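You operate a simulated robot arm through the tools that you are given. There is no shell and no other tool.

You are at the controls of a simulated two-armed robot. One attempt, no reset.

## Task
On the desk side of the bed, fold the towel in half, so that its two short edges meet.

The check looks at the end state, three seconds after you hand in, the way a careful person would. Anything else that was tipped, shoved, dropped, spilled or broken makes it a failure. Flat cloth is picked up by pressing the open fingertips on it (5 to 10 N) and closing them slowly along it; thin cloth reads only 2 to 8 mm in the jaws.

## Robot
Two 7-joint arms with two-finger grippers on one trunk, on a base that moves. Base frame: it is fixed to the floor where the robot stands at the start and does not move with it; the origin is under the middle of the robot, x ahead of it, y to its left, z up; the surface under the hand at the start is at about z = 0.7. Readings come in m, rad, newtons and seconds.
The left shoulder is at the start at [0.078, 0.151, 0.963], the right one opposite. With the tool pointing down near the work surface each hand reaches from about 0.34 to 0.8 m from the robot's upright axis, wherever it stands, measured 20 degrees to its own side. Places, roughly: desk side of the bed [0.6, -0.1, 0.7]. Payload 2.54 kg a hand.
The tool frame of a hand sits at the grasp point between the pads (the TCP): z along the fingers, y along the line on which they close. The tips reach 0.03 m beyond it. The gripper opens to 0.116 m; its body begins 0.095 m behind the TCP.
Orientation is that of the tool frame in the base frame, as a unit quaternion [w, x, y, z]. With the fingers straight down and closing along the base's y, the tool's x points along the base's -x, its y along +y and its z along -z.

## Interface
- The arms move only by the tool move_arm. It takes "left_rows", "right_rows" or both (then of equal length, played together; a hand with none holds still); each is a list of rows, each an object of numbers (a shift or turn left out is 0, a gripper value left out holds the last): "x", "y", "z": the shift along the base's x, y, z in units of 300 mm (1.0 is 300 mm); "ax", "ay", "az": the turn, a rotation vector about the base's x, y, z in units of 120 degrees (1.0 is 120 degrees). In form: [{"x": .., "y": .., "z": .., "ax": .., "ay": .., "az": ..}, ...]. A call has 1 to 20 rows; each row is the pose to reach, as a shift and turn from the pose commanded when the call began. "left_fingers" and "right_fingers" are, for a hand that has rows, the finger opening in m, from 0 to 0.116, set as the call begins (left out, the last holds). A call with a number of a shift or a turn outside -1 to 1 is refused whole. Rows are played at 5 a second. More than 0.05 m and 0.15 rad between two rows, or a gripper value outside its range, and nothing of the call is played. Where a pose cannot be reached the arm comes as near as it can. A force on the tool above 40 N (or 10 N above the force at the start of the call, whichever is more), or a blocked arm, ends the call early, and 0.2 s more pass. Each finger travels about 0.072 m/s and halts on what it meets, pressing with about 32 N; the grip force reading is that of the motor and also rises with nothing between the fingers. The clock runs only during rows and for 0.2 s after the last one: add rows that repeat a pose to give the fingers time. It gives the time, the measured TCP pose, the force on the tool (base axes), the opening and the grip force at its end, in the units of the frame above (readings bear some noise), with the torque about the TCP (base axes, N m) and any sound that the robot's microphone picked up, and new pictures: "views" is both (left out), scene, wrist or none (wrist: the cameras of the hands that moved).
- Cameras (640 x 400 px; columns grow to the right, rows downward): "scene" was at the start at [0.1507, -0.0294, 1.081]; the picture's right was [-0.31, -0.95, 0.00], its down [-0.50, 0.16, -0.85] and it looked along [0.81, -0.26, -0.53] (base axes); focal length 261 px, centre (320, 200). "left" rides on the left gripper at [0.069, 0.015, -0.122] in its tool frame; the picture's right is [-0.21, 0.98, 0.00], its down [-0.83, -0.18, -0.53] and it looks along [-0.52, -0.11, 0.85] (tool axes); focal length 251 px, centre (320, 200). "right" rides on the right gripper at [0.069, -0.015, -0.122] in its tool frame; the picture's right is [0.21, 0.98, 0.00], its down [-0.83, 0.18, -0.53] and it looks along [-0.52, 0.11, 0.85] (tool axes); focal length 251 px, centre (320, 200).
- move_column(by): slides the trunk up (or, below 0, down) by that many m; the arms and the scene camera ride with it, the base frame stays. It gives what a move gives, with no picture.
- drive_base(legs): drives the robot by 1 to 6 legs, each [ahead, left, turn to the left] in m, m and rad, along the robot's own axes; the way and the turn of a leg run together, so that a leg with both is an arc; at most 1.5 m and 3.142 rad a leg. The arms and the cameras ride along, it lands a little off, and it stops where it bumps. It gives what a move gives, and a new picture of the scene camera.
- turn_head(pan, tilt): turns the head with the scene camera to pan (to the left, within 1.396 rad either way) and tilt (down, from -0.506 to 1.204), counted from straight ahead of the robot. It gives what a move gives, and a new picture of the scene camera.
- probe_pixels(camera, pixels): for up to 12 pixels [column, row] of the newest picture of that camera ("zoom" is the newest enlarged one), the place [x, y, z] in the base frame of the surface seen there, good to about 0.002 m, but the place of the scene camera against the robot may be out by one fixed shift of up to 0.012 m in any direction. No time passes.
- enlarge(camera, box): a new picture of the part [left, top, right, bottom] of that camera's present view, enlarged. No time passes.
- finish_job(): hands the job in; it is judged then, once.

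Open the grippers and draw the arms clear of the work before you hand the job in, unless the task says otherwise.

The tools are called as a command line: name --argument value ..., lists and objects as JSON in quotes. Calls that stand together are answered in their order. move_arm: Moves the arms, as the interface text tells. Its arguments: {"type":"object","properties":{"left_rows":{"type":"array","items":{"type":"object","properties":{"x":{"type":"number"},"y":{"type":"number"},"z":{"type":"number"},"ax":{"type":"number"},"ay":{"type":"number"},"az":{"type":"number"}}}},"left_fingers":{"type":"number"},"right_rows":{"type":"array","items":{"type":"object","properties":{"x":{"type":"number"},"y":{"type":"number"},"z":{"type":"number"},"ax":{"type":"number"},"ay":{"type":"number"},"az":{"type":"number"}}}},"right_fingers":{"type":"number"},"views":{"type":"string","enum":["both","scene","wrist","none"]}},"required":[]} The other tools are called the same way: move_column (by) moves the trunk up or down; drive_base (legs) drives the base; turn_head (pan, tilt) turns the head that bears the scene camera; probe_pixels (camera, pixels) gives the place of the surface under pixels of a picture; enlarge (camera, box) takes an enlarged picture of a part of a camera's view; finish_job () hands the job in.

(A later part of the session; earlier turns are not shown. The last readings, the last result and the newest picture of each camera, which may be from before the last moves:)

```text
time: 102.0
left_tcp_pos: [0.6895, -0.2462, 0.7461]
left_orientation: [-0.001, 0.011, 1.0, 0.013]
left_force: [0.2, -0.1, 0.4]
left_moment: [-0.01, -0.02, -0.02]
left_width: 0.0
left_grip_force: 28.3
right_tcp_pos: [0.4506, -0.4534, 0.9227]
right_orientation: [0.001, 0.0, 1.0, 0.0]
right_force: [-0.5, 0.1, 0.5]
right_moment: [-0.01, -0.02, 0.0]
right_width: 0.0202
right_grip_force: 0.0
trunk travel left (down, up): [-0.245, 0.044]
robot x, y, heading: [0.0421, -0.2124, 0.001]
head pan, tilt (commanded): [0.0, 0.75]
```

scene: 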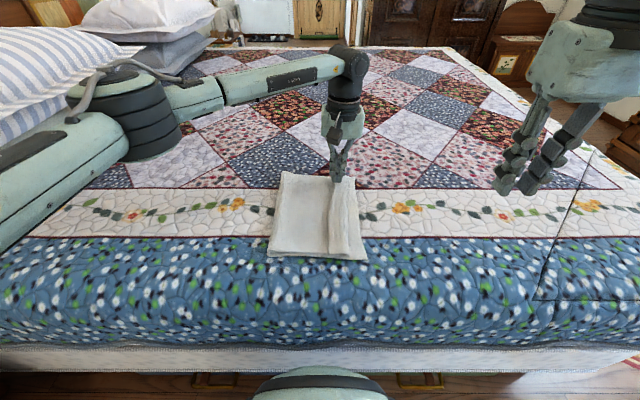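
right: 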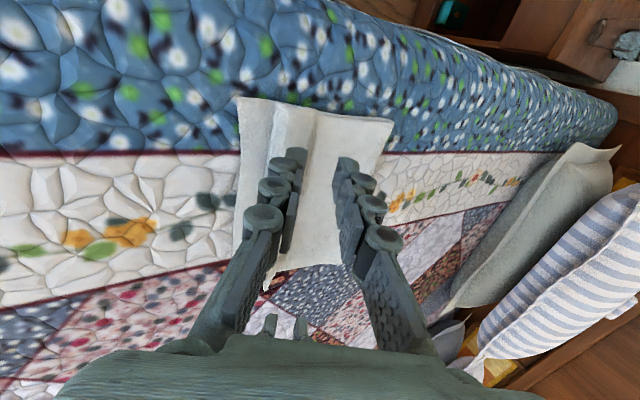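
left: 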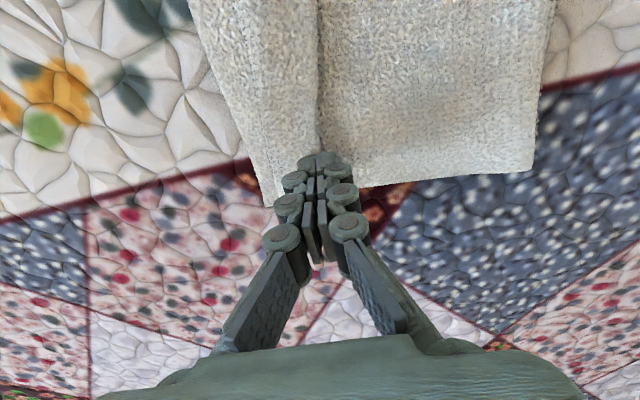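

The finger is pushing the hem's edge with little force. I continue outward, rising slightly.

move_arm --left_rows '[{"y": -0.04, "z": 0.005}, {"y": -0.08, "z": 0.015}, {"y": -0.12, "z": 0.025}]' --views "both"

enlarge --camera "left" --box '[180, 0, 480, 200]'

```text
time: 102.8
left_tcp_pos: [0.6897, -0.2823, 0.7533]
left_orientation: [-0.001, 0.01, 1.0, 0.014]
left_force: [0.3, -0.1, 0.0]
left_moment: [-0.01, 0.02, 0.02]
left_width: 0.0
left_grip_force: 29.2
right_tcp_pos: [0.4492, -0.4525, 0.9216]
right_orientation: [0.001, 0.0, 1.0, 0.0]
right_force: [-0.3, -0.2, 0.1]
right_moment: [0.0, -0.02, 0.0]
right_width: 0.02
right_grip_force: 0.0
trunk travel left (down, up): [-0.245, 0.044]
robot x, y, heading: [0.0407, -0.2021, 0.001]
head pan, tilt (commanded): [0.0, 0.75]
```

scene: 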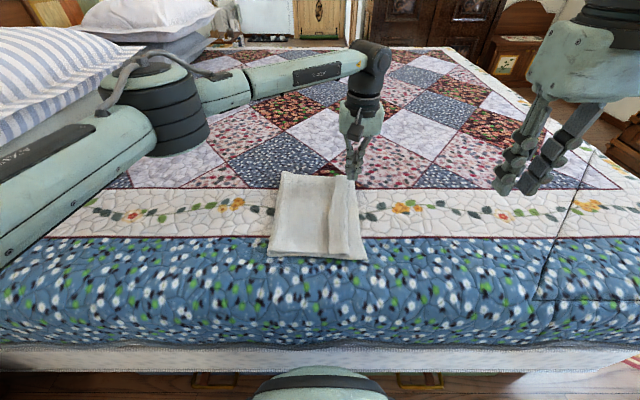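
left: 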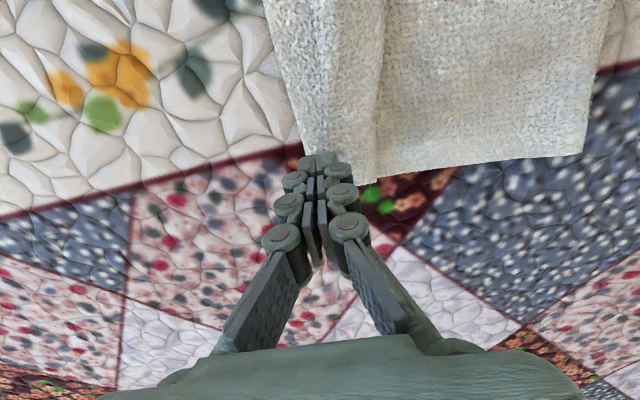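

```text
2.00 times, centred on (330, 100) of left
```

zoom: 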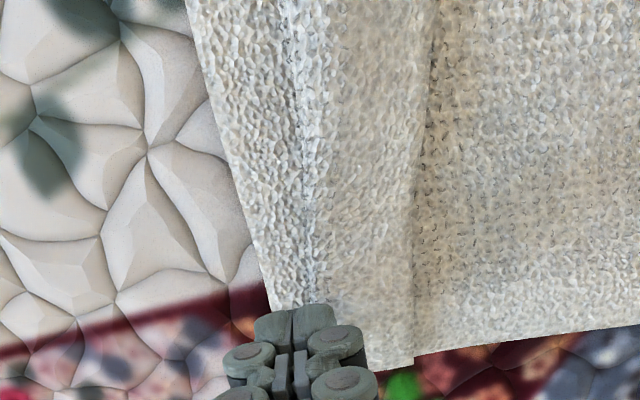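

The finger rode over the hem instead of catching it (tip was ~4 mm above the leaf). I go back inside and repeat with the tip right on the leaf surface.

move_arm --left_rows '[{"z": 0.1}, {"y": 0.1, "z": 0.12}, {"y": 0.22, "z": 0.12}, {"y": 0.3, "z": 0.1}, {"y": 0.3, "z": 0.03}, {"y": 0.3, "z": -0.03}]' --views "wrist"

enlarge --camera "left" --box '[140, 0, 440, 200]'

```text
time: 104.2
left_tcp_pos: [0.6904, -0.1941, 0.7449]
left_orientation: [-0.001, 0.011, 1.0, 0.014]
left_force: [0.4, -0.4, 0.5]
left_moment: [-0.02, -0.01, -0.03]
left_width: 0.0
left_grip_force: 28.3
right_tcp_pos: [0.4497, -0.4533, 0.9217]
right_orientation: [0.001, -0.001, 1.0, 0.0]
right_force: [-0.5, -0.7, 0.1]
right_moment: [0.0, -0.01, 0.04]
right_width: 0.0198
right_grip_force: 0.1
trunk travel left (down, up): [-0.245, 0.044]
robot x, y, heading: [0.0428, -0.2052, 0.001]
head pan, tilt (commanded): [0.0, 0.75]
```

left: 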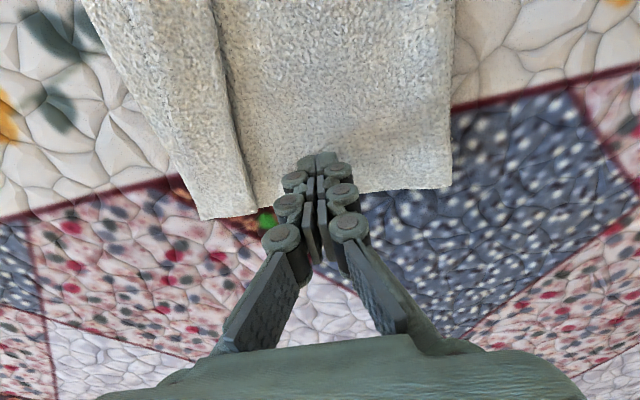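

```text
2.00 times, centred on (290, 100) of left
```

zoom: 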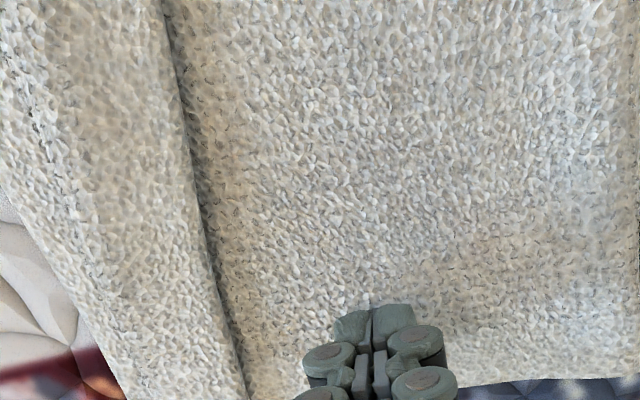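

Free edge shows clearly at zoom (215,270). I lower to touch the leaf lightly and check force.

move_arm --left_rows '[{"z": -0.01}, {"z": -0.02}, {"z": -0.02}]' --views "none"

```text
time: 105.0
left_tcp_pos: [0.6908, -0.1934, 0.7394]
left_orientation: [-0.002, 0.01, 1.0, 0.014]
left_force: [-0.1, 0.4, 0.5]
left_moment: [-0.02, 0.05, 0.02]
left_width: 0.0
left_grip_force: 28.6
right_tcp_pos: [0.4486, -0.4527, 0.9234]
right_orientation: [0.001, 0.0, 1.0, 0.001]
right_force: [-0.4, 0.5, -0.3]
right_moment: [-0.01, 0.02, 0.02]
right_width: 0.02
right_grip_force: 0.1
trunk travel left (down, up): [-0.245, 0.044]
robot x, y, heading: [0.0427, -0.2032, 0.007]
head pan, tilt (commanded): [0.0, 0.75]
```

move_arm --left_rows '[{"z": -0.004}, {"z": -0.007}]' --views "none"

```text
time: 105.6
left_tcp_pos: [0.6901, -0.1934, 0.7363]
left_orientation: [-0.001, 0.01, 1.0, 0.014]
left_force: [-0.1, 0.3, 1.2]
left_moment: [-0.02, 0.0, -0.04]
left_width: 0.0
left_grip_force: 28.4
right_tcp_pos: [0.4494, -0.4531, 0.9226]
right_orientation: [0.001, 0.001, 1.0, 0.0]
right_force: [0.8, -0.2, 0.7]
right_moment: [0.02, -0.01, -0.01]
right_width: 0.0202
right_grip_force: 0.0
trunk travel left (down, up): [-0.245, 0.044]
robot x, y, heading: [0.0404, -0.2056, 0.002]
head pan, tilt (commanded): [0.0, 0.75]
```

Just touching (≈1 N). I now push the free edge outward at this height.

move_arm --left_rows '[{"y": -0.04, "z": 0.001}, {"y": -0.08, "z": 0.001}, {"y": -0.12, "z": 0.001}, {"y": -0.15, "z": 0.001}]' --views "wrist"

enlarge --camera "left" --box '[160, 0, 460, 220]'

```text
time: 106.6
left_tcp_pos: [0.6901, -0.2374, 0.7361]
left_orientation: [-0.002, 0.011, 1.0, 0.014]
left_force: [-0.8, 0.1, 0.3]
left_moment: [0.02, -0.01, -0.01]
left_width: 0.0001
left_grip_force: 28.8
right_tcp_pos: [0.45, -0.4526, 0.9227]
right_orientation: [0.001, 0.001, 1.0, 0.001]
right_force: [-0.6, 0.2, 0.2]
right_moment: [0.01, 0.02, 0.01]
right_width: 0.02
right_grip_force: 0.1
trunk travel left (down, up): [-0.245, 0.044]
robot x, y, heading: [0.0418, -0.2055, 0.004]
head pan, tilt (commanded): [0.0, 0.75]
```

left: 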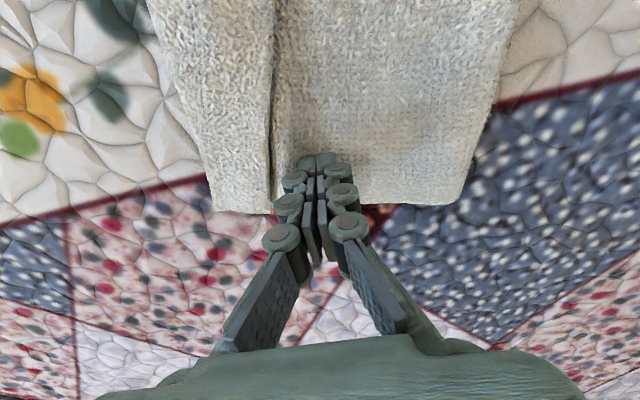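

```text
1.82 times, centred on (310, 110) of left
```

zoom: 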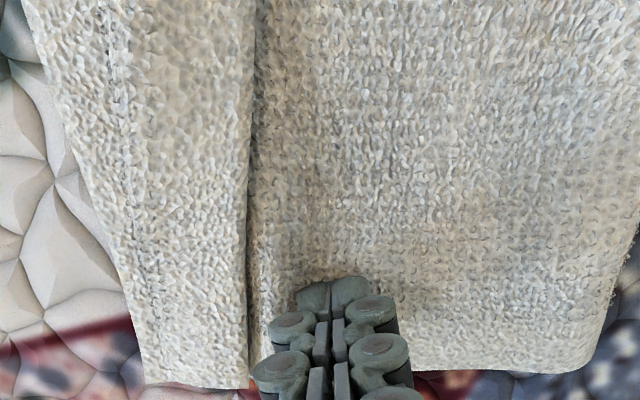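

It seems the leaf got dragged along with the finger. I check with the scene camera and probes.

enlarge --camera "scene" --box '[240, 150, 400, 270]'

probe_pixels --camera "left" --pixels '[[268, 190], [262, 100], [215, 205], [190, 100], [455, 195], [490, 100], [350, 100]]'

```text
3.33 times, centred on (320, 210) of scene
```

zoom: 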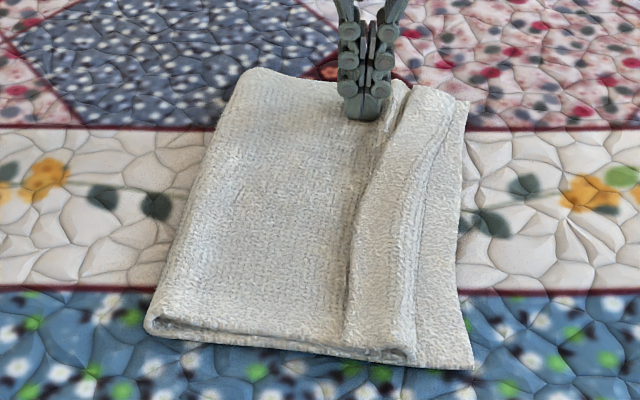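

```text
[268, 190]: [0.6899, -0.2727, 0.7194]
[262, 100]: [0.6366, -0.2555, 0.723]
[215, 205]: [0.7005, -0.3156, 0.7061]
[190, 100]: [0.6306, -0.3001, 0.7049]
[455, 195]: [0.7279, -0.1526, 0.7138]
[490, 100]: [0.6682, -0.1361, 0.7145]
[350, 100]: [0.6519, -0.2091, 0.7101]
```

The finger's friction dragged the far end of both layers outward by ~2–3 cm. Since it drags both together, I drag it back +y by the same way with light pressure.

move_arm --left_rows '[{"z": -0.004}, {"y": 0.02, "z": -0.004}, {"y": 0.04, "z": -0.004}, {"y": 0.06, "z": -0.004}, {"y": 0.08, "z": -0.004}, {"y": 0.1, "z": -0.004}]' --views "scene"

enlarge --camera "scene" --box '[240, 150, 400, 270]'

```text
time: 108.0
left_tcp_pos: [0.6903, -0.2047, 0.7363]
left_orientation: [-0.002, 0.01, 1.0, 0.014]
left_force: [0.1, -0.4, 0.4]
left_moment: [-0.02, 0.01, 0.05]
left_width: 0.0
left_grip_force: 28.0
right_tcp_pos: [0.4494, -0.4541, 0.9226]
right_orientation: [0.001, 0.001, 1.0, 0.0]
right_force: [-0.1, -0.7, 1.6]
right_moment: [-0.01, -0.04, 0.02]
right_width: 0.0202
right_grip_force: 0.0
trunk travel left (down, up): [-0.245, 0.044]
robot x, y, heading: [0.0433, -0.2054, 0.0]
head pan, tilt (commanded): [0.0, 0.75]
```

scene: 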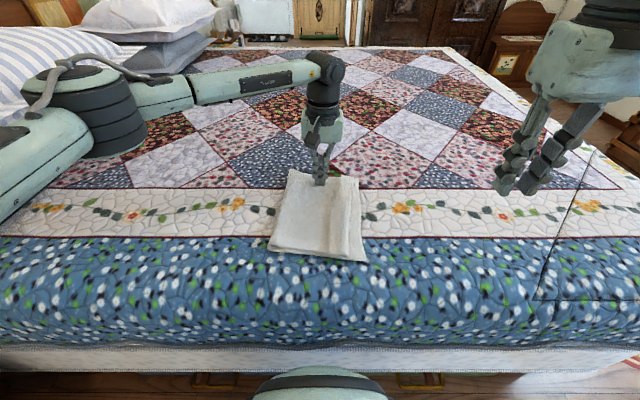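

```text
3.33 times, centred on (320, 210) of scene
```

zoom: 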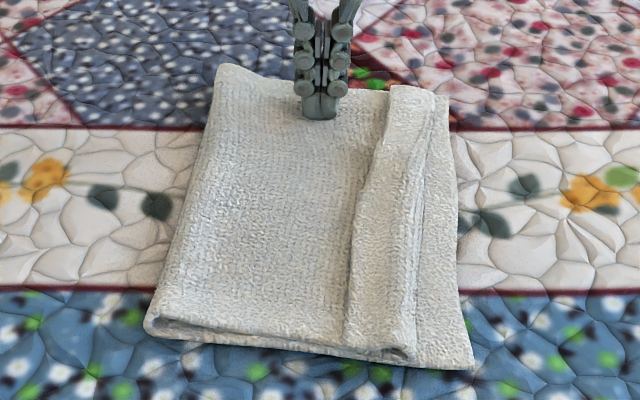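

The towel is back to nearly rectangular. I nudge the far end the last ~8 mm, lift off, and then shift the base 8 cm left so both hands can take the hem's free edge together.

move_arm --left_rows '[{"y": 0.014}, {"y": 0.028}, {"y": 0.028, "z": 0.05}, {"y": 0.028, "z": 0.18}, {"y": 0.028, "z": 0.32}]' --views "none"

drive_base --legs '[[0.0, 0.08, 0.0]]'

enlarge --camera "scene" --box '[290, 140, 470, 275]'

```text
time: 109.2
left_tcp_pos: [0.6924, -0.2002, 0.8306]
left_orientation: [-0.002, 0.01, 1.0, 0.014]
left_force: [0.1, -0.7, -0.2]
left_moment: [0.01, 0.03, 0.0]
left_width: 0.0
left_grip_force: 28.3
right_tcp_pos: [0.4489, -0.4534, 0.9224]
right_orientation: [0.001, -0.001, 1.0, 0.0]
right_force: [-1.2, -0.2, -0.4]
right_moment: [-0.05, -0.03, 0.02]
right_width: 0.0197
right_grip_force: 0.1
trunk travel left (down, up): [-0.245, 0.044]
robot x, y, heading: [0.0422, -0.2035, 0.001]
head pan, tilt (commanded): [0.0, 0.75]
```

```text
time: 110.6
left_tcp_pos: [0.6923, -0.1168, 0.8303]
left_orientation: [-0.002, 0.01, 1.0, 0.013]
left_force: [0.1, 0.1, -0.1]
left_moment: [-0.01, 0.03, 0.0]
left_width: 0.0
left_grip_force: 28.2
right_tcp_pos: [0.4499, -0.3709, 0.923]
right_orientation: [0.001, -0.001, 1.0, -0.001]
right_force: [-0.9, -0.5, 0.0]
right_moment: [0.0, -0.01, -0.01]
right_width: 0.0198
right_grip_force: 0.1
trunk travel left (down, up): [-0.245, 0.044]
robot x, y, heading: [0.0452, -0.1262, 0.004]
head pan, tilt (commanded): [0.0, 0.75]
```

scene: 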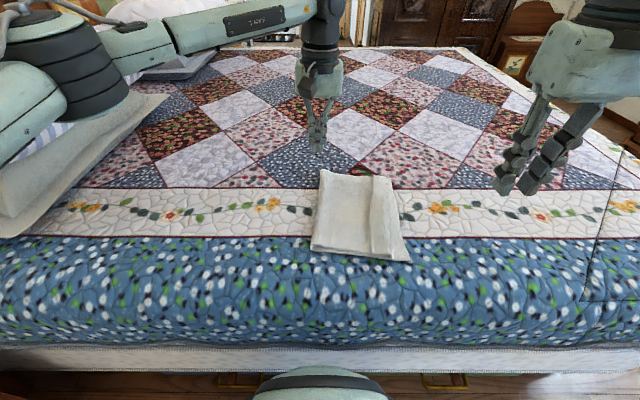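

```text
2.96 times, centred on (380, 208) of scene
```

zoom: 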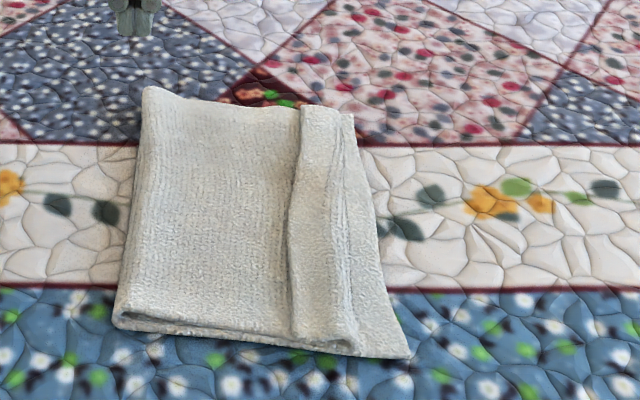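

Clear view now. I probe the hem's free edge, crest, the lower layer's edge and fold in this zoom.

probe_pixels --camera "zoom" --pixels '[[304, 115], [296, 180], [291, 240], [294, 325], [340, 118], [347, 230], [353, 340], [402, 350], [354, 120], [377, 240], [152, 95], [125, 315]]'

```text
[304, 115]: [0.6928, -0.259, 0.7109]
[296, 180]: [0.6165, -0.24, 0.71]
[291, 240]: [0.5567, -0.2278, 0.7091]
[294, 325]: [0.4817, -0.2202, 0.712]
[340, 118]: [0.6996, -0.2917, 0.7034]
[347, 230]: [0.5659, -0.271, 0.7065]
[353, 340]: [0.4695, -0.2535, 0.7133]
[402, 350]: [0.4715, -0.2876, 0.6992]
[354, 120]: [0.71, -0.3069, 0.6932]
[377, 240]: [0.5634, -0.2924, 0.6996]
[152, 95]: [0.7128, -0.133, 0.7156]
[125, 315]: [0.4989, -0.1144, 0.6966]
```

I bring both hands over the hem's free edge (left at the far end, right at the near end), fingers open 4 cm, still well above, and look.

move_arm --left_rows '[{"y": -0.1}, {"y": -0.2, "z": -0.02}, {"y": -0.3, "z": -0.04}, {"y": -0.4, "z": -0.06}, {"y": -0.4, "z": -0.1}, {"y": -0.4, "z": -0.1}]' --right_rows '[{"x": 0.03, "y": 0.12, "z": -0.05}, {"x": 0.06, "y": 0.24, "z": -0.1}, {"x": 0.1, "y": 0.36, "z": -0.16}, {"x": 0.14, "y": 0.47, "z": -0.24}, {"x": 0.14, "y": 0.487, "z": -0.34}, {"x": 0.14, "y": 0.487, "z": -0.42}]' --left_fingers 0.04 --right_fingers 0.04 --views "both"

```text
time: 112.0
left_tcp_pos: [0.6905, -0.2378, 0.799]
left_orientation: [-0.002, 0.009, 1.0, 0.014]
left_force: [1.0, -0.9, 0.1]
left_moment: [0.02, 0.03, -0.01]
left_width: 0.04
left_grip_force: 0.0
right_tcp_pos: [0.4902, -0.2282, 0.7977]
right_orientation: [0.001, -0.002, 1.0, -0.001]
right_force: [0.1, 0.2, -0.3]
right_moment: [0.01, 0.02, 0.03]
right_width: 0.04
right_grip_force: 0.0
trunk travel left (down, up): [-0.245, 0.044]
robot x, y, heading: [0.0434, -0.1252, 0.003]
head pan, tilt (commanded): [0.0, 0.75]
```

scene: 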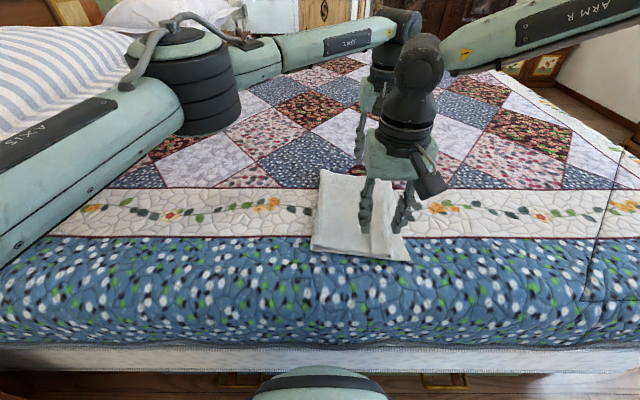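
right: 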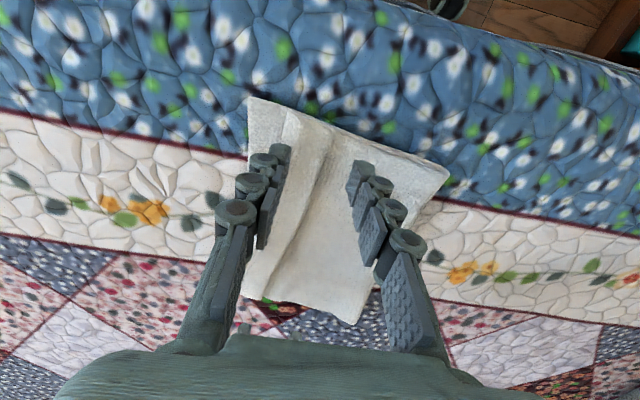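
left: 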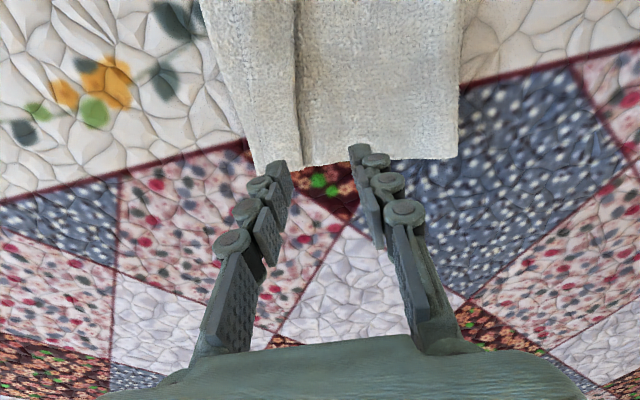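

I zoom in on both wrist views to place the fingertips relative to the free edge.

enlarge --camera "left" --box '[180, 0, 480, 200]'

enlarge --camera "right" --box '[200, 80, 470, 330]'

probe_pixels --camera "left" --pixels '[[300, 155], [296, 120], [295, 80], [280, 120], [260, 160], [240, 100], [320, 120], [255, 120], [450, 140], [270, 160]]'

probe_pixels --camera "right" --pixels '[[328, 150], [318, 175], [300, 220], [335, 135], [310, 140], [290, 125], [285, 112], [350, 150], [252, 105], [270, 280]]'

```text
2.00 times, centred on (330, 100) of left
```

zoom: 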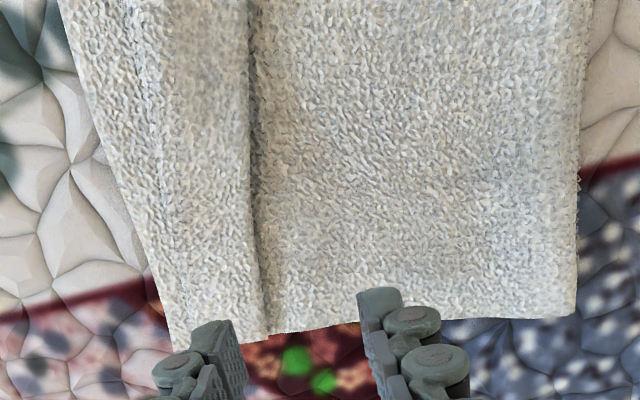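

```text
1.60 times, centred on (335, 205) of right
```

zoom: 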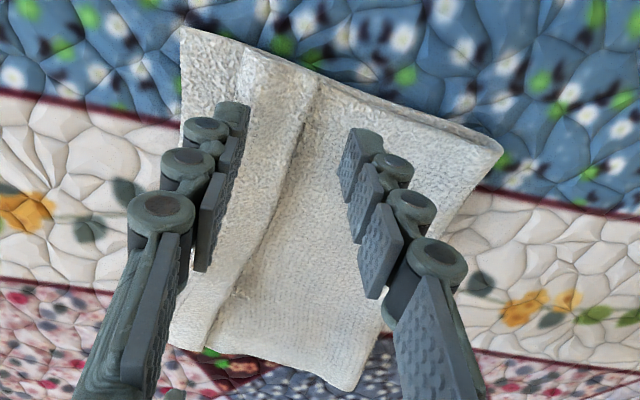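

```text
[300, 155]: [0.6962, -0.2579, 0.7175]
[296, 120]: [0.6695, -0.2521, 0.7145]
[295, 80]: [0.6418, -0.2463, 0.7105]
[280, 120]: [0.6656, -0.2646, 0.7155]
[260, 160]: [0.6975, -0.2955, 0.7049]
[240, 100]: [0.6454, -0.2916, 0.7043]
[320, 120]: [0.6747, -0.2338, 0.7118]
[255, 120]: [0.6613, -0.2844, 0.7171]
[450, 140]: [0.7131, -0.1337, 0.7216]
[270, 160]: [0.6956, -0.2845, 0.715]
```

```text
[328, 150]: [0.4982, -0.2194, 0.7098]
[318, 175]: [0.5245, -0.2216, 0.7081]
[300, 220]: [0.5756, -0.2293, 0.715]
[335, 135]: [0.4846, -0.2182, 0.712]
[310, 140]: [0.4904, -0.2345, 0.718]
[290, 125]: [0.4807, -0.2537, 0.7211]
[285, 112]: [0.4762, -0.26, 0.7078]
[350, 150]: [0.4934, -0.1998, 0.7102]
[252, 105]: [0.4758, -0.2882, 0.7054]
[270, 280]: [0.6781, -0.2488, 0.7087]
```

Free edges: far y≈−0.257 (crest −0.290), near y≈−0.2195 (crest −0.258). I set 3 cm openings straddling the free edge (outer finger over the hem, inner finger just inside it) and descend near contact.

move_arm --left_rows '[{"y": -0.045, "z": -0.04}, {"y": -0.087, "z": -0.08}, {"y": -0.087, "z": -0.12}, {"y": -0.087, "z": -0.155}, {"y": -0.087, "z": -0.155}]' --right_rows '[{"y": 0.003, "z": -0.04}, {"y": 0.006, "z": -0.08}, {"y": 0.006, "z": -0.12}, {"y": 0.006, "z": -0.15}, {"y": 0.006, "z": -0.15}]' --left_fingers 0.03 --right_fingers 0.03 --views "wrist"

```text
time: 113.2
left_tcp_pos: [0.6929, -0.2633, 0.752]
left_orientation: [-0.002, 0.01, 1.0, 0.014]
left_force: [0.3, 0.4, -0.1]
left_moment: [-0.05, -0.01, -0.02]
left_width: 0.03
left_grip_force: 0.1
right_tcp_pos: [0.4929, -0.2254, 0.7521]
right_orientation: [0.0, -0.002, 1.0, 0.0]
right_force: [0.3, 0.7, 0.4]
right_moment: [0.01, -0.01, -0.05]
right_width: 0.0298
right_grip_force: 0.2
trunk travel left (down, up): [-0.245, 0.044]
robot x, y, heading: [0.041, -0.1238, 0.003]
head pan, tilt (commanded): [0.0, 0.75]
```

right: 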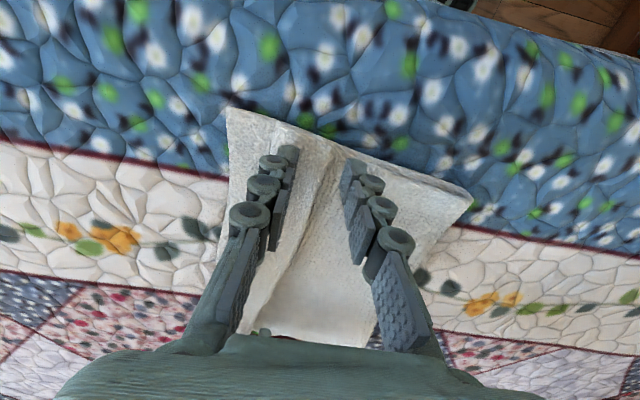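
left: 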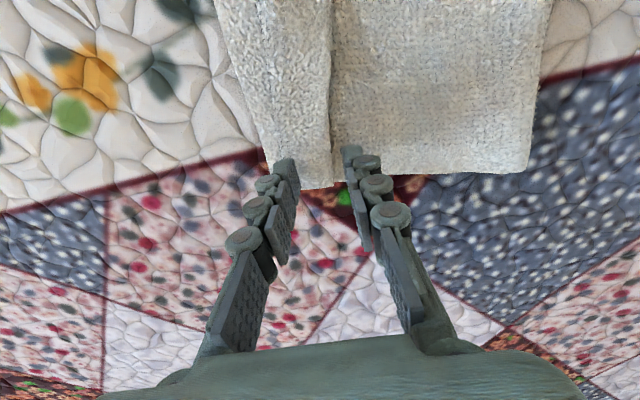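

Positions look right. I lower gently to contact.

move_arm --left_rows '[{"z": -0.008}, {"z": -0.016}, {"z": -0.02}]' --right_rows '[{"z": -0.008}, {"z": -0.016}, {"z": -0.02}]' --views "none"

```text
time: 114.0
left_tcp_pos: [0.6924, -0.2622, 0.7481]
left_orientation: [-0.003, 0.01, 1.0, 0.014]
left_force: [0.8, 0.6, 0.0]
left_moment: [-0.03, -0.01, 0.01]
left_width: 0.0301
left_grip_force: 0.0
right_tcp_pos: [0.4925, -0.225, 0.746]
right_orientation: [0.001, -0.002, 1.0, 0.0]
right_force: [0.2, 1.0, 0.4]
right_moment: [-0.03, 0.01, 0.0]
right_width: 0.03
right_grip_force: 0.0
trunk travel left (down, up): [-0.245, 0.044]
robot x, y, heading: [0.0425, -0.1227, 0.004]
head pan, tilt (commanded): [0.0, 0.75]
```

move_arm --left_rows '[{"z": -0.008}, {"z": -0.016}, {"z": -0.016}]' --right_rows '[{"z": -0.006}, {"z": -0.012}, {"z": -0.012}]' --views "none"

```text
time: 114.8
left_tcp_pos: [0.692, -0.2637, 0.7432]
left_orientation: [-0.001, 0.009, 1.0, 0.015]
left_force: [0.9, 0.4, 0.5]
left_moment: [-0.01, 0.01, -0.03]
left_width: 0.03
left_grip_force: 0.0
right_tcp_pos: [0.4913, -0.2228, 0.7407]
right_orientation: [0.0, -0.002, 1.0, 0.001]
right_force: [0.0, 1.2, 1.4]
right_moment: [-0.02, 0.03, 0.01]
right_width: 0.0294
right_grip_force: 0.0
trunk travel left (down, up): [-0.245, 0.044]
robot x, y, heading: [0.0418, -0.1245, 0.004]
head pan, tilt (commanded): [0.0, 0.75]
```

Right is touching (≈1.5 N). I go a bit further on both.

move_arm --left_rows '[{"z": -0.006}, {"z": -0.011}, {"z": -0.011}]' --right_rows '[{"z": -0.003}, {"z": -0.005}, {"z": -0.005}]' --views "wrist"

```text
time: 115.6
left_tcp_pos: [0.6917, -0.2625, 0.7398]
left_orientation: [-0.002, 0.009, 1.0, 0.015]
left_force: [-1.0, -0.1, 2.2]
left_moment: [-0.03, 0.02, 0.02]
left_width: 0.0299
left_grip_force: 0.0
right_tcp_pos: [0.4915, -0.2234, 0.7411]
right_orientation: [0.001, -0.002, 1.0, 0.0]
right_force: [-1.0, -0.4, 2.1]
right_moment: [-0.06, 0.01, 0.01]
right_width: 0.03
right_grip_force: 0.1
trunk travel left (down, up): [-0.245, 0.044]
robot x, y, heading: [0.0463, -0.1227, 0.004]
head pan, tilt (commanded): [0.0, 0.75]
```

right: 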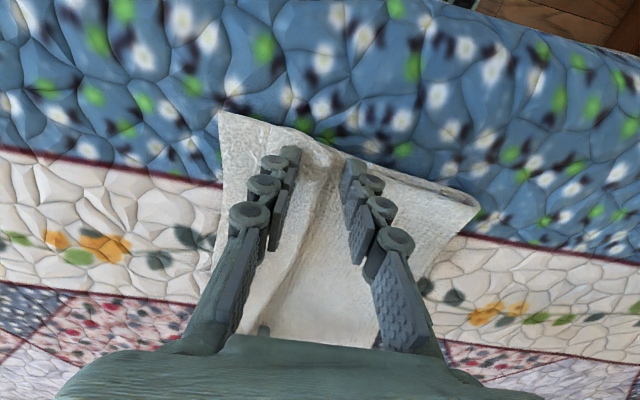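
left: 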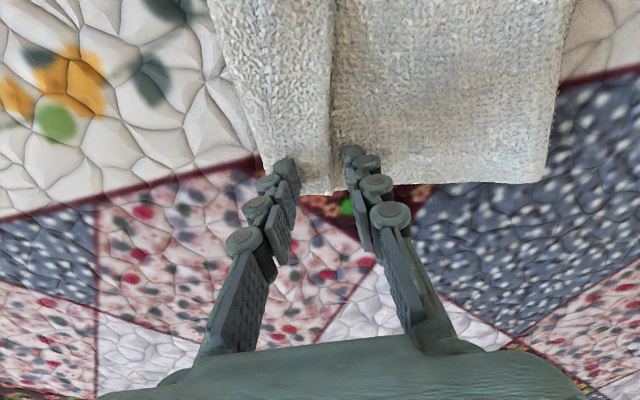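

Both at ~2 N with the outer tips pressing the hem and inner tips at leaf level. I close slowly.

move_arm --left_rows '[{"z": 0.0}, {"z": 0.0}]' --right_rows '[{"z": 0.0}, {"z": 0.0}]' --left_fingers 0.024 --right_fingers 0.024 --views "none"

move_arm --left_rows '[{"z": 0.0}, {"z": 0.0}]' --right_rows '[{"z": 0.0}, {"z": 0.0}]' --left_fingers 0.018 --right_fingers 0.018 --views "wrist"

```text
time: 116.2
left_tcp_pos: [0.6918, -0.2627, 0.7395]
left_orientation: [-0.001, 0.009, 1.0, 0.015]
left_force: [0.6, 0.0, 2.7]
left_moment: [0.02, -0.02, 0.0]
left_width: 0.0233
left_grip_force: 0.1
right_tcp_pos: [0.4915, -0.224, 0.7418]
right_orientation: [0.001, -0.001, 1.0, -0.001]
right_force: [0.1, -0.8, 1.8]
right_moment: [-0.03, -0.03, 0.02]
right_width: 0.0238
right_grip_force: 0.2
trunk travel left (down, up): [-0.245, 0.044]
robot x, y, heading: [0.0415, -0.1233, 0.006]
head pan, tilt (commanded): [0.0, 0.75]
```

```text
time: 116.8
left_tcp_pos: [0.692, -0.263, 0.7396]
left_orientation: [-0.002, 0.009, 1.0, 0.013]
left_force: [0.6, -0.3, 1.4]
left_moment: [-0.02, 0.03, -0.02]
left_width: 0.0172
left_grip_force: 0.0
right_tcp_pos: [0.491, -0.2242, 0.7406]
right_orientation: [0.001, -0.001, 1.0, 0.0]
right_force: [0.2, 0.2, 1.9]
right_moment: [-0.03, -0.03, -0.04]
right_width: 0.0179
right_grip_force: 0.1
trunk travel left (down, up): [-0.245, 0.044]
robot x, y, heading: [0.0414, -0.1251, 0.001]
head pan, tilt (commanded): [0.0, 0.75]
```

right: 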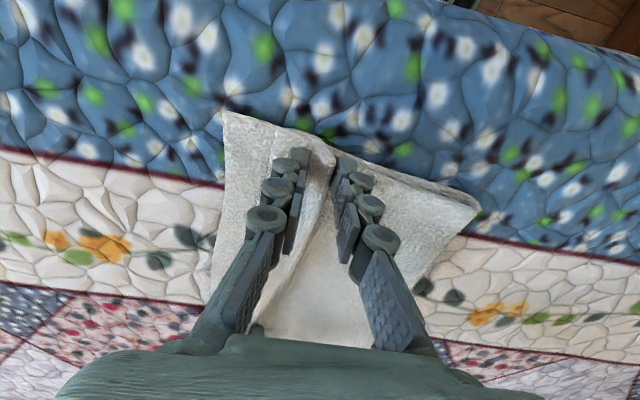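
left: 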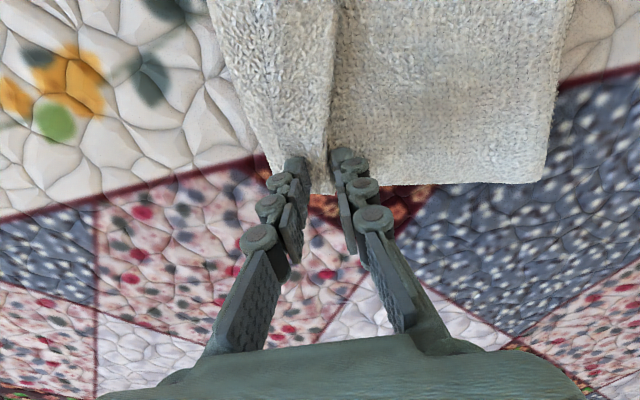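

Hem edges are gathering between the fingertips. I continue closing.

move_arm --left_rows '[{"z": 0.0}, {"z": 0.0}]' --right_rows '[{"z": 0.0}, {"z": 0.0}]' --left_fingers 0.011 --right_fingers 0.011 --views "none"

move_arm --left_rows '[{"z": 0.0}, {"z": 0.0}, {"z": 0.0}]' --right_rows '[{"z": 0.0}, {"z": 0.0}, {"z": 0.0}]' --left_fingers 0.0 --right_fingers 0.0 --views "wrist"

```text
time: 117.4
left_tcp_pos: [0.6913, -0.2628, 0.7385]
left_orientation: [-0.002, 0.008, 1.0, 0.014]
left_force: [-1.2, 0.8, 2.2]
left_moment: [-0.01, 0.02, -0.01]
left_width: 0.0104
left_grip_force: 0.1
right_tcp_pos: [0.4907, -0.2242, 0.7413]
right_orientation: [0.001, -0.001, 1.0, 0.0]
right_force: [-0.6, 0.1, 1.3]
right_moment: [0.01, 0.0, -0.03]
right_width: 0.0103
right_grip_force: 0.0
trunk travel left (down, up): [-0.245, 0.044]
robot x, y, heading: [0.0428, -0.1218, 0.003]
head pan, tilt (commanded): [0.0, 0.75]
```

```text
time: 118.2
left_tcp_pos: [0.6922, -0.2625, 0.7407]
left_orientation: [-0.001, 0.01, 1.0, 0.014]
left_force: [-0.4, -0.3, 3.6]
left_moment: [-0.02, 0.0, -0.01]
left_width: 0.0019
left_grip_force: 33.0
right_tcp_pos: [0.4911, -0.2241, 0.7416]
right_orientation: [0.001, -0.002, 1.0, 0.0]
right_force: [0.5, -0.1, 3.7]
right_moment: [0.06, -0.04, 0.0]
right_width: 0.0016
right_grip_force: 32.7
trunk travel left (down, up): [-0.245, 0.044]
robot x, y, heading: [0.0468, -0.1223, 0.004]
head pan, tilt (commanded): [0.0, 0.75]
```

right: 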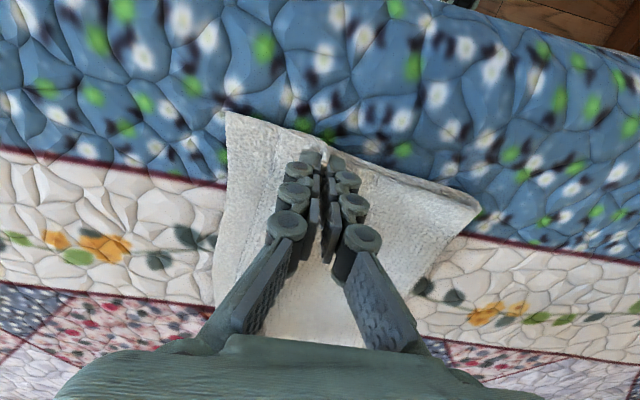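
left: 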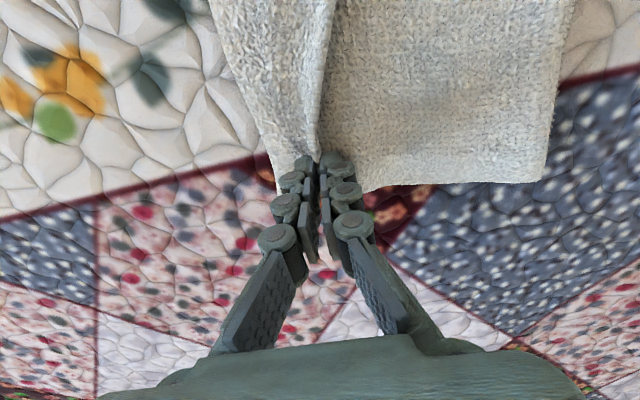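

Widths read 1.9 and 1.6 mm — a single layer of the hem's edge in each hand, which is ideal. I lift gently and watch.

move_arm --left_rows '[{"z": 0.03}, {"z": 0.06}, {"z": 0.09}]' --right_rows '[{"z": 0.03}, {"z": 0.06}, {"z": 0.09}]' --views "both"

enlarge --camera "scene" --box '[290, 140, 470, 275]'

```text
time: 119.0
left_tcp_pos: [0.6912, -0.2635, 0.7669]
left_orientation: [-0.001, 0.01, 1.0, 0.014]
left_force: [-2.1, 2.2, -3.9]
left_moment: [0.04, -0.04, -0.03]
left_width: 0.0017
left_grip_force: 29.1
right_tcp_pos: [0.4928, -0.2241, 0.7673]
right_orientation: [0.001, -0.001, 1.0, 0.0]
right_force: [0.2, 0.1, -2.1]
right_moment: [-0.01, 0.01, 0.02]
right_width: 0.0023
right_grip_force: 28.1
trunk travel left (down, up): [-0.245, 0.044]
robot x, y, heading: [0.0465, -0.1256, 0.006]
head pan, tilt (commanded): [0.0, 0.75]
```

scene: 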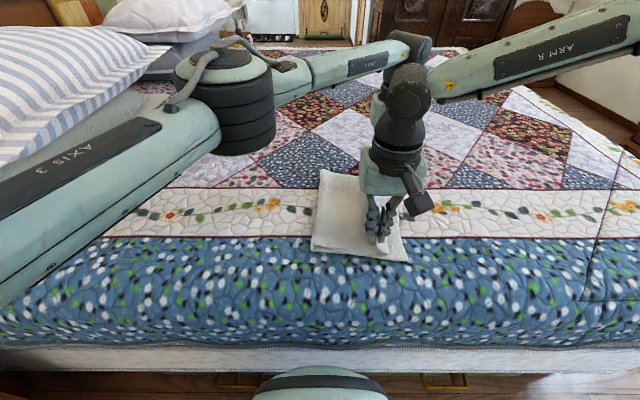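
right: 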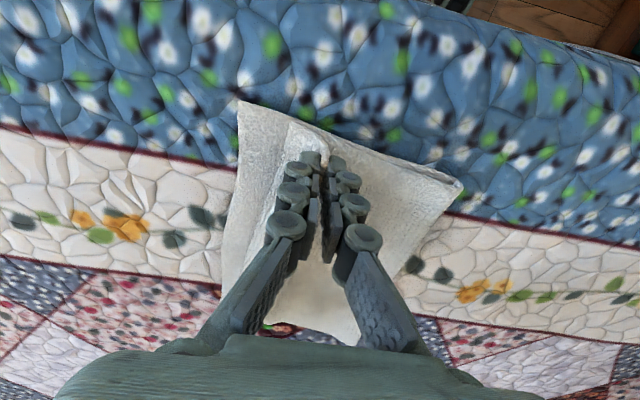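
left: 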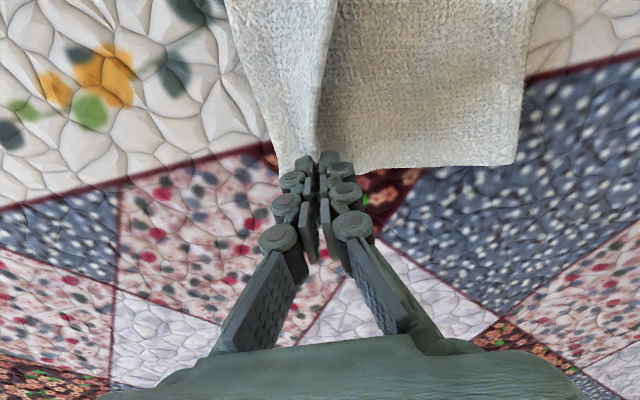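

```text
2.96 times, centred on (380, 208) of scene
```

zoom: 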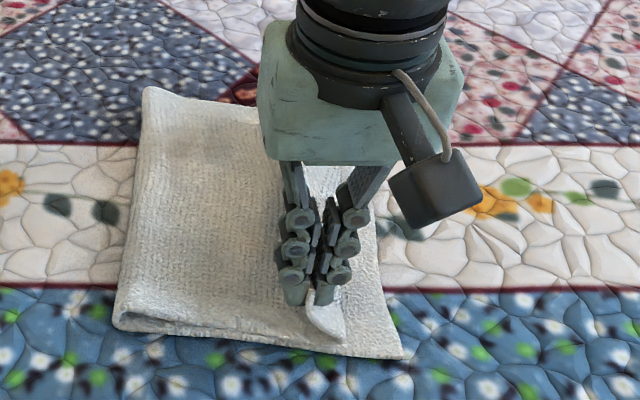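

The hem edge is firmly held as a single layer and is lifting. I now raise the edge higher so the crease at the crest pulls out straight, before laying it down again.

move_arm --left_rows '[{"y": 0.01, "z": 0.06}, {"y": 0.025, "z": 0.12}, {"y": 0.04, "z": 0.18}, {"y": 0.045, "z": 0.24}, {"y": 0.045, "z": 0.28}]' --right_rows '[{"y": 0.003, "z": 0.06}, {"y": 0.006, "z": 0.12}, {"y": 0.01, "z": 0.18}, {"y": 0.01, "z": 0.24}, {"y": 0.01, "z": 0.28}]' --views "both"

enlarge --camera "scene" --box '[290, 140, 470, 275]'

```text
time: 120.2
left_tcp_pos: [0.6929, -0.249, 0.8521]
left_orientation: [-0.001, 0.008, 1.0, 0.014]
left_force: [0.1, -0.5, -2.5]
left_moment: [-0.02, 0.03, 0.0]
left_width: 0.0053
left_grip_force: 39.0
right_tcp_pos: [0.4932, -0.2196, 0.8532]
right_orientation: [0.001, -0.002, 1.0, 0.001]
right_force: [0.0, 0.2, -1.4]
right_moment: [-0.04, -0.02, -0.04]
right_width: 0.0023
right_grip_force: 28.1
trunk travel left (down, up): [-0.245, 0.044]
robot x, y, heading: [0.0429, -0.1248, 0.002]
head pan, tilt (commanded): [0.0, 0.75]
```

scene: 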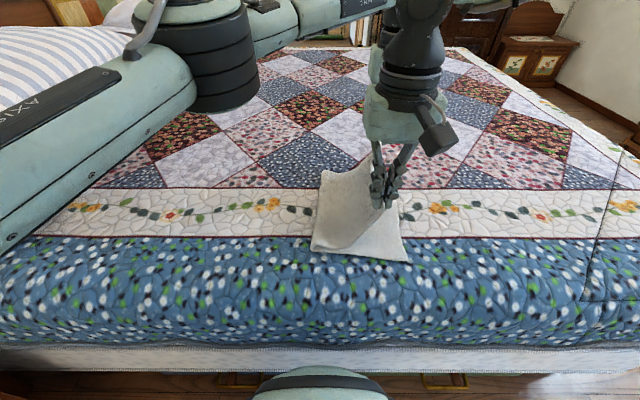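
right: 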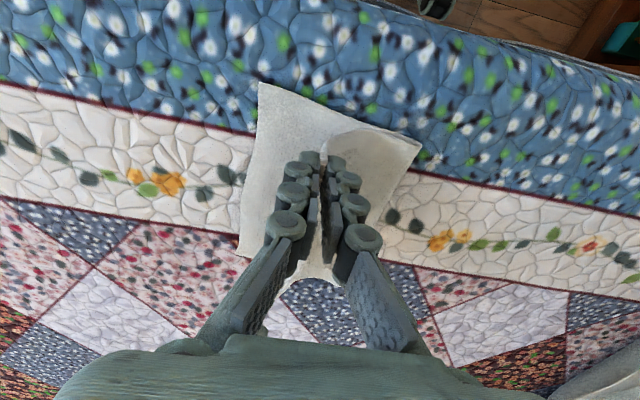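
left: 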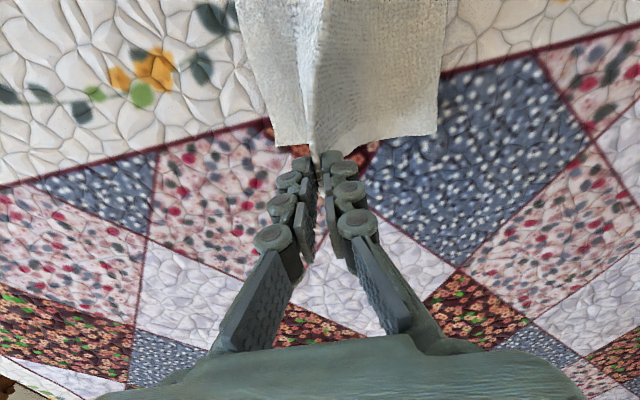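

```text
2.96 times, centred on (380, 208) of scene
```

zoom: 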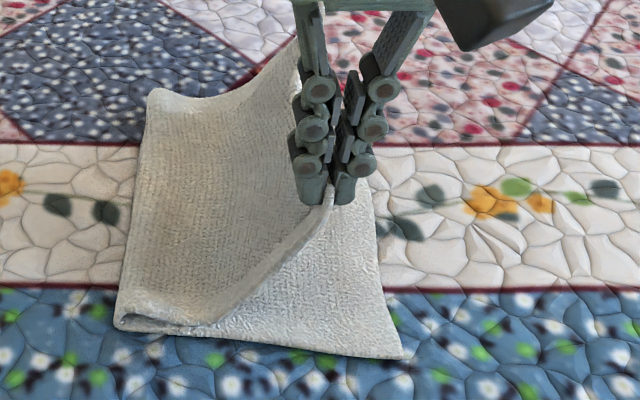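

Now the near end is a clean single layer, no hem, and the lower layer is flat. I lower by 3.5 cm and drive the base 4.5 cm right to lay the leaf outward.

move_arm --left_rows '[{"y": -0.01, "z": -0.06}, {"y": -0.01, "z": -0.117}]' --right_rows '[{"y": -0.03, "z": -0.06}, {"y": -0.045, "z": -0.117}]' --views "none"

drive_base --legs '[[0.0, -0.042, 0.0]]'

move_arm --left_rows '[{"z": 0.0}]' --right_rows '[{"z": 0.0}]' --views "wrist"

enlarge --camera "scene" --box '[270, 140, 450, 275]'

```text
time: 120.8
left_tcp_pos: [0.6931, -0.2535, 0.8127]
left_orientation: [-0.003, 0.009, 1.0, 0.014]
left_force: [-1.1, -0.1, -3.2]
left_moment: [-0.04, 0.0, -0.01]
left_width: 0.0048
left_grip_force: 37.8
right_tcp_pos: [0.4935, -0.2349, 0.8171]
right_orientation: [0.001, -0.001, 1.0, 0.0]
right_force: [0.0, 0.2, -1.3]
right_moment: [-0.05, 0.0, 0.02]
right_width: 0.0024
right_grip_force: 28.2
trunk travel left (down, up): [-0.245, 0.044]
robot x, y, heading: [0.0458, -0.1258, 0.003]
head pan, tilt (commanded): [0.0, 0.75]
```

```text
time: 121.9
left_tcp_pos: [0.6933, -0.294, 0.8134]
left_orientation: [-0.002, 0.01, 1.0, 0.014]
left_force: [0.7, -0.1, -2.2]
left_moment: [0.02, 0.07, 0.03]
left_width: 0.005
left_grip_force: 38.5
right_tcp_pos: [0.4925, -0.2751, 0.8169]
right_orientation: [0.0, -0.002, 1.0, 0.0]
right_force: [-0.3, -0.2, -2.7]
right_moment: [-0.06, 0.0, -0.01]
right_width: 0.0027
right_grip_force: 27.4
trunk travel left (down, up): [-0.245, 0.044]
robot x, y, heading: [0.0473, -0.1657, 0.003]
head pan, tilt (commanded): [0.0, 0.75]
```

scene: 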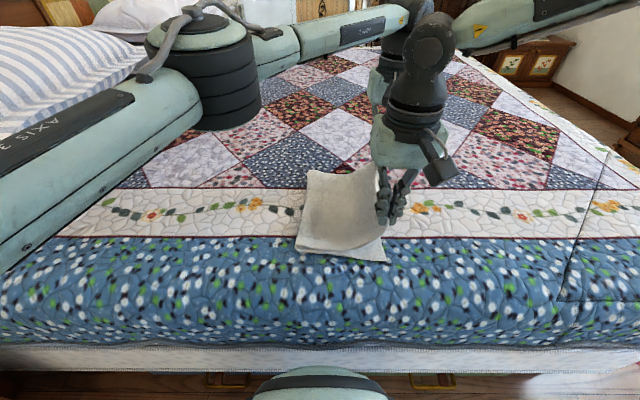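

```text
time: 122.3
left_tcp_pos: [0.6937, -0.2944, 0.8148]
left_orientation: [-0.001, 0.009, 1.0, 0.014]
left_force: [1.2, -0.5, -1.9]
left_moment: [0.0, 0.02, 0.0]
left_width: 0.0052
left_grip_force: 39.1
right_tcp_pos: [0.4931, -0.2748, 0.8154]
right_orientation: [0.001, -0.003, 1.0, 0.0]
right_force: [0.7, 0.4, -2.3]
right_moment: [-0.04, 0.01, 0.0]
right_width: 0.0024
right_grip_force: 27.7
trunk travel left (down, up): [-0.245, 0.044]
robot x, y, heading: [0.0419, -0.1655, 0.001]
head pan, tilt (commanded): [0.0, 0.75]
```

right: 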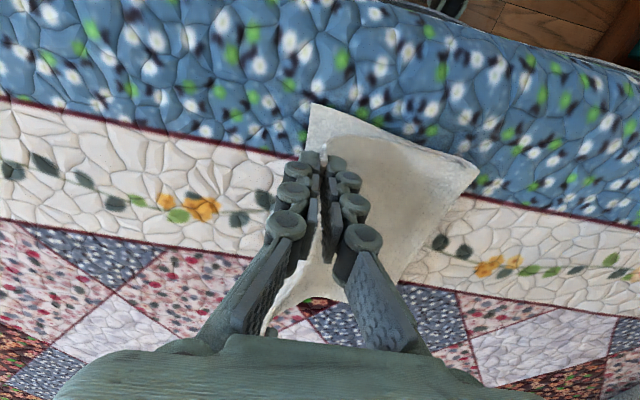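
left: 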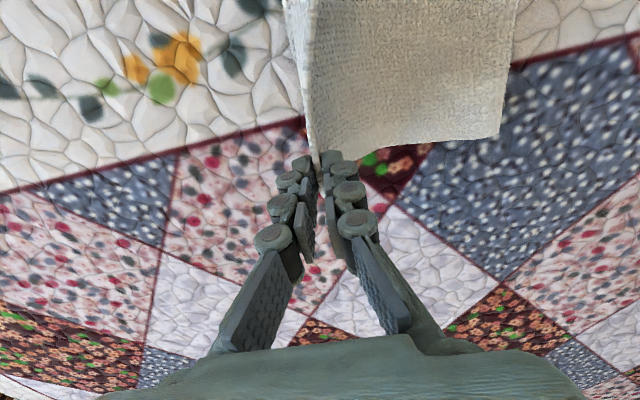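

```text
2.96 times, centred on (360, 208) of scene
```

zoom: 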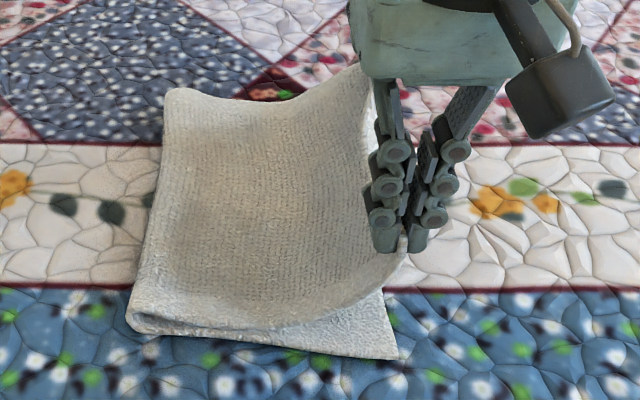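

The leaf is now a smooth single sheet. I probe the lower layer's near corner and the fold to set final lay-down targets.

probe_pixels --camera "right" --pixels '[[314, 109], [308, 135], [474, 172], [440, 230], [325, 140], [300, 280]]'

probe_pixels --camera "left" --pixels '[[497, 133], [510, 60], [330, 150], [305, 100], [292, 30], [300, 60], [320, 60]]'

probe_pixels --camera "zoom" --pixels '[[392, 352], [385, 310], [140, 318], [170, 95], [362, 80], [350, 320], [390, 270]]'

```text
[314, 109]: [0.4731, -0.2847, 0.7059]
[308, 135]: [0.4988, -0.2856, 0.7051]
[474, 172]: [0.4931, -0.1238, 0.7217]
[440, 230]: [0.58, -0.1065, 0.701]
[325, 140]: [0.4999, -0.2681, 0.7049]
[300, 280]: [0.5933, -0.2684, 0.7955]
```

```text
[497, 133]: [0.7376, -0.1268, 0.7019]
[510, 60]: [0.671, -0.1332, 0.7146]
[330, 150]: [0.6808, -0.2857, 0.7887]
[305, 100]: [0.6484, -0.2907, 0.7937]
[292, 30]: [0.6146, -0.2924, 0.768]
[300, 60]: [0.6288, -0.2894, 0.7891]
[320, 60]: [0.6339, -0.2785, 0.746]
```

```text
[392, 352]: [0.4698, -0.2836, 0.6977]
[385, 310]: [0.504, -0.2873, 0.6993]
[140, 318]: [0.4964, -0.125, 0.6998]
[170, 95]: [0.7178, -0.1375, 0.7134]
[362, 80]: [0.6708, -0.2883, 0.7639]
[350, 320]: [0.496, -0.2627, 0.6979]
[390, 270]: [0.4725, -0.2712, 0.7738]
```

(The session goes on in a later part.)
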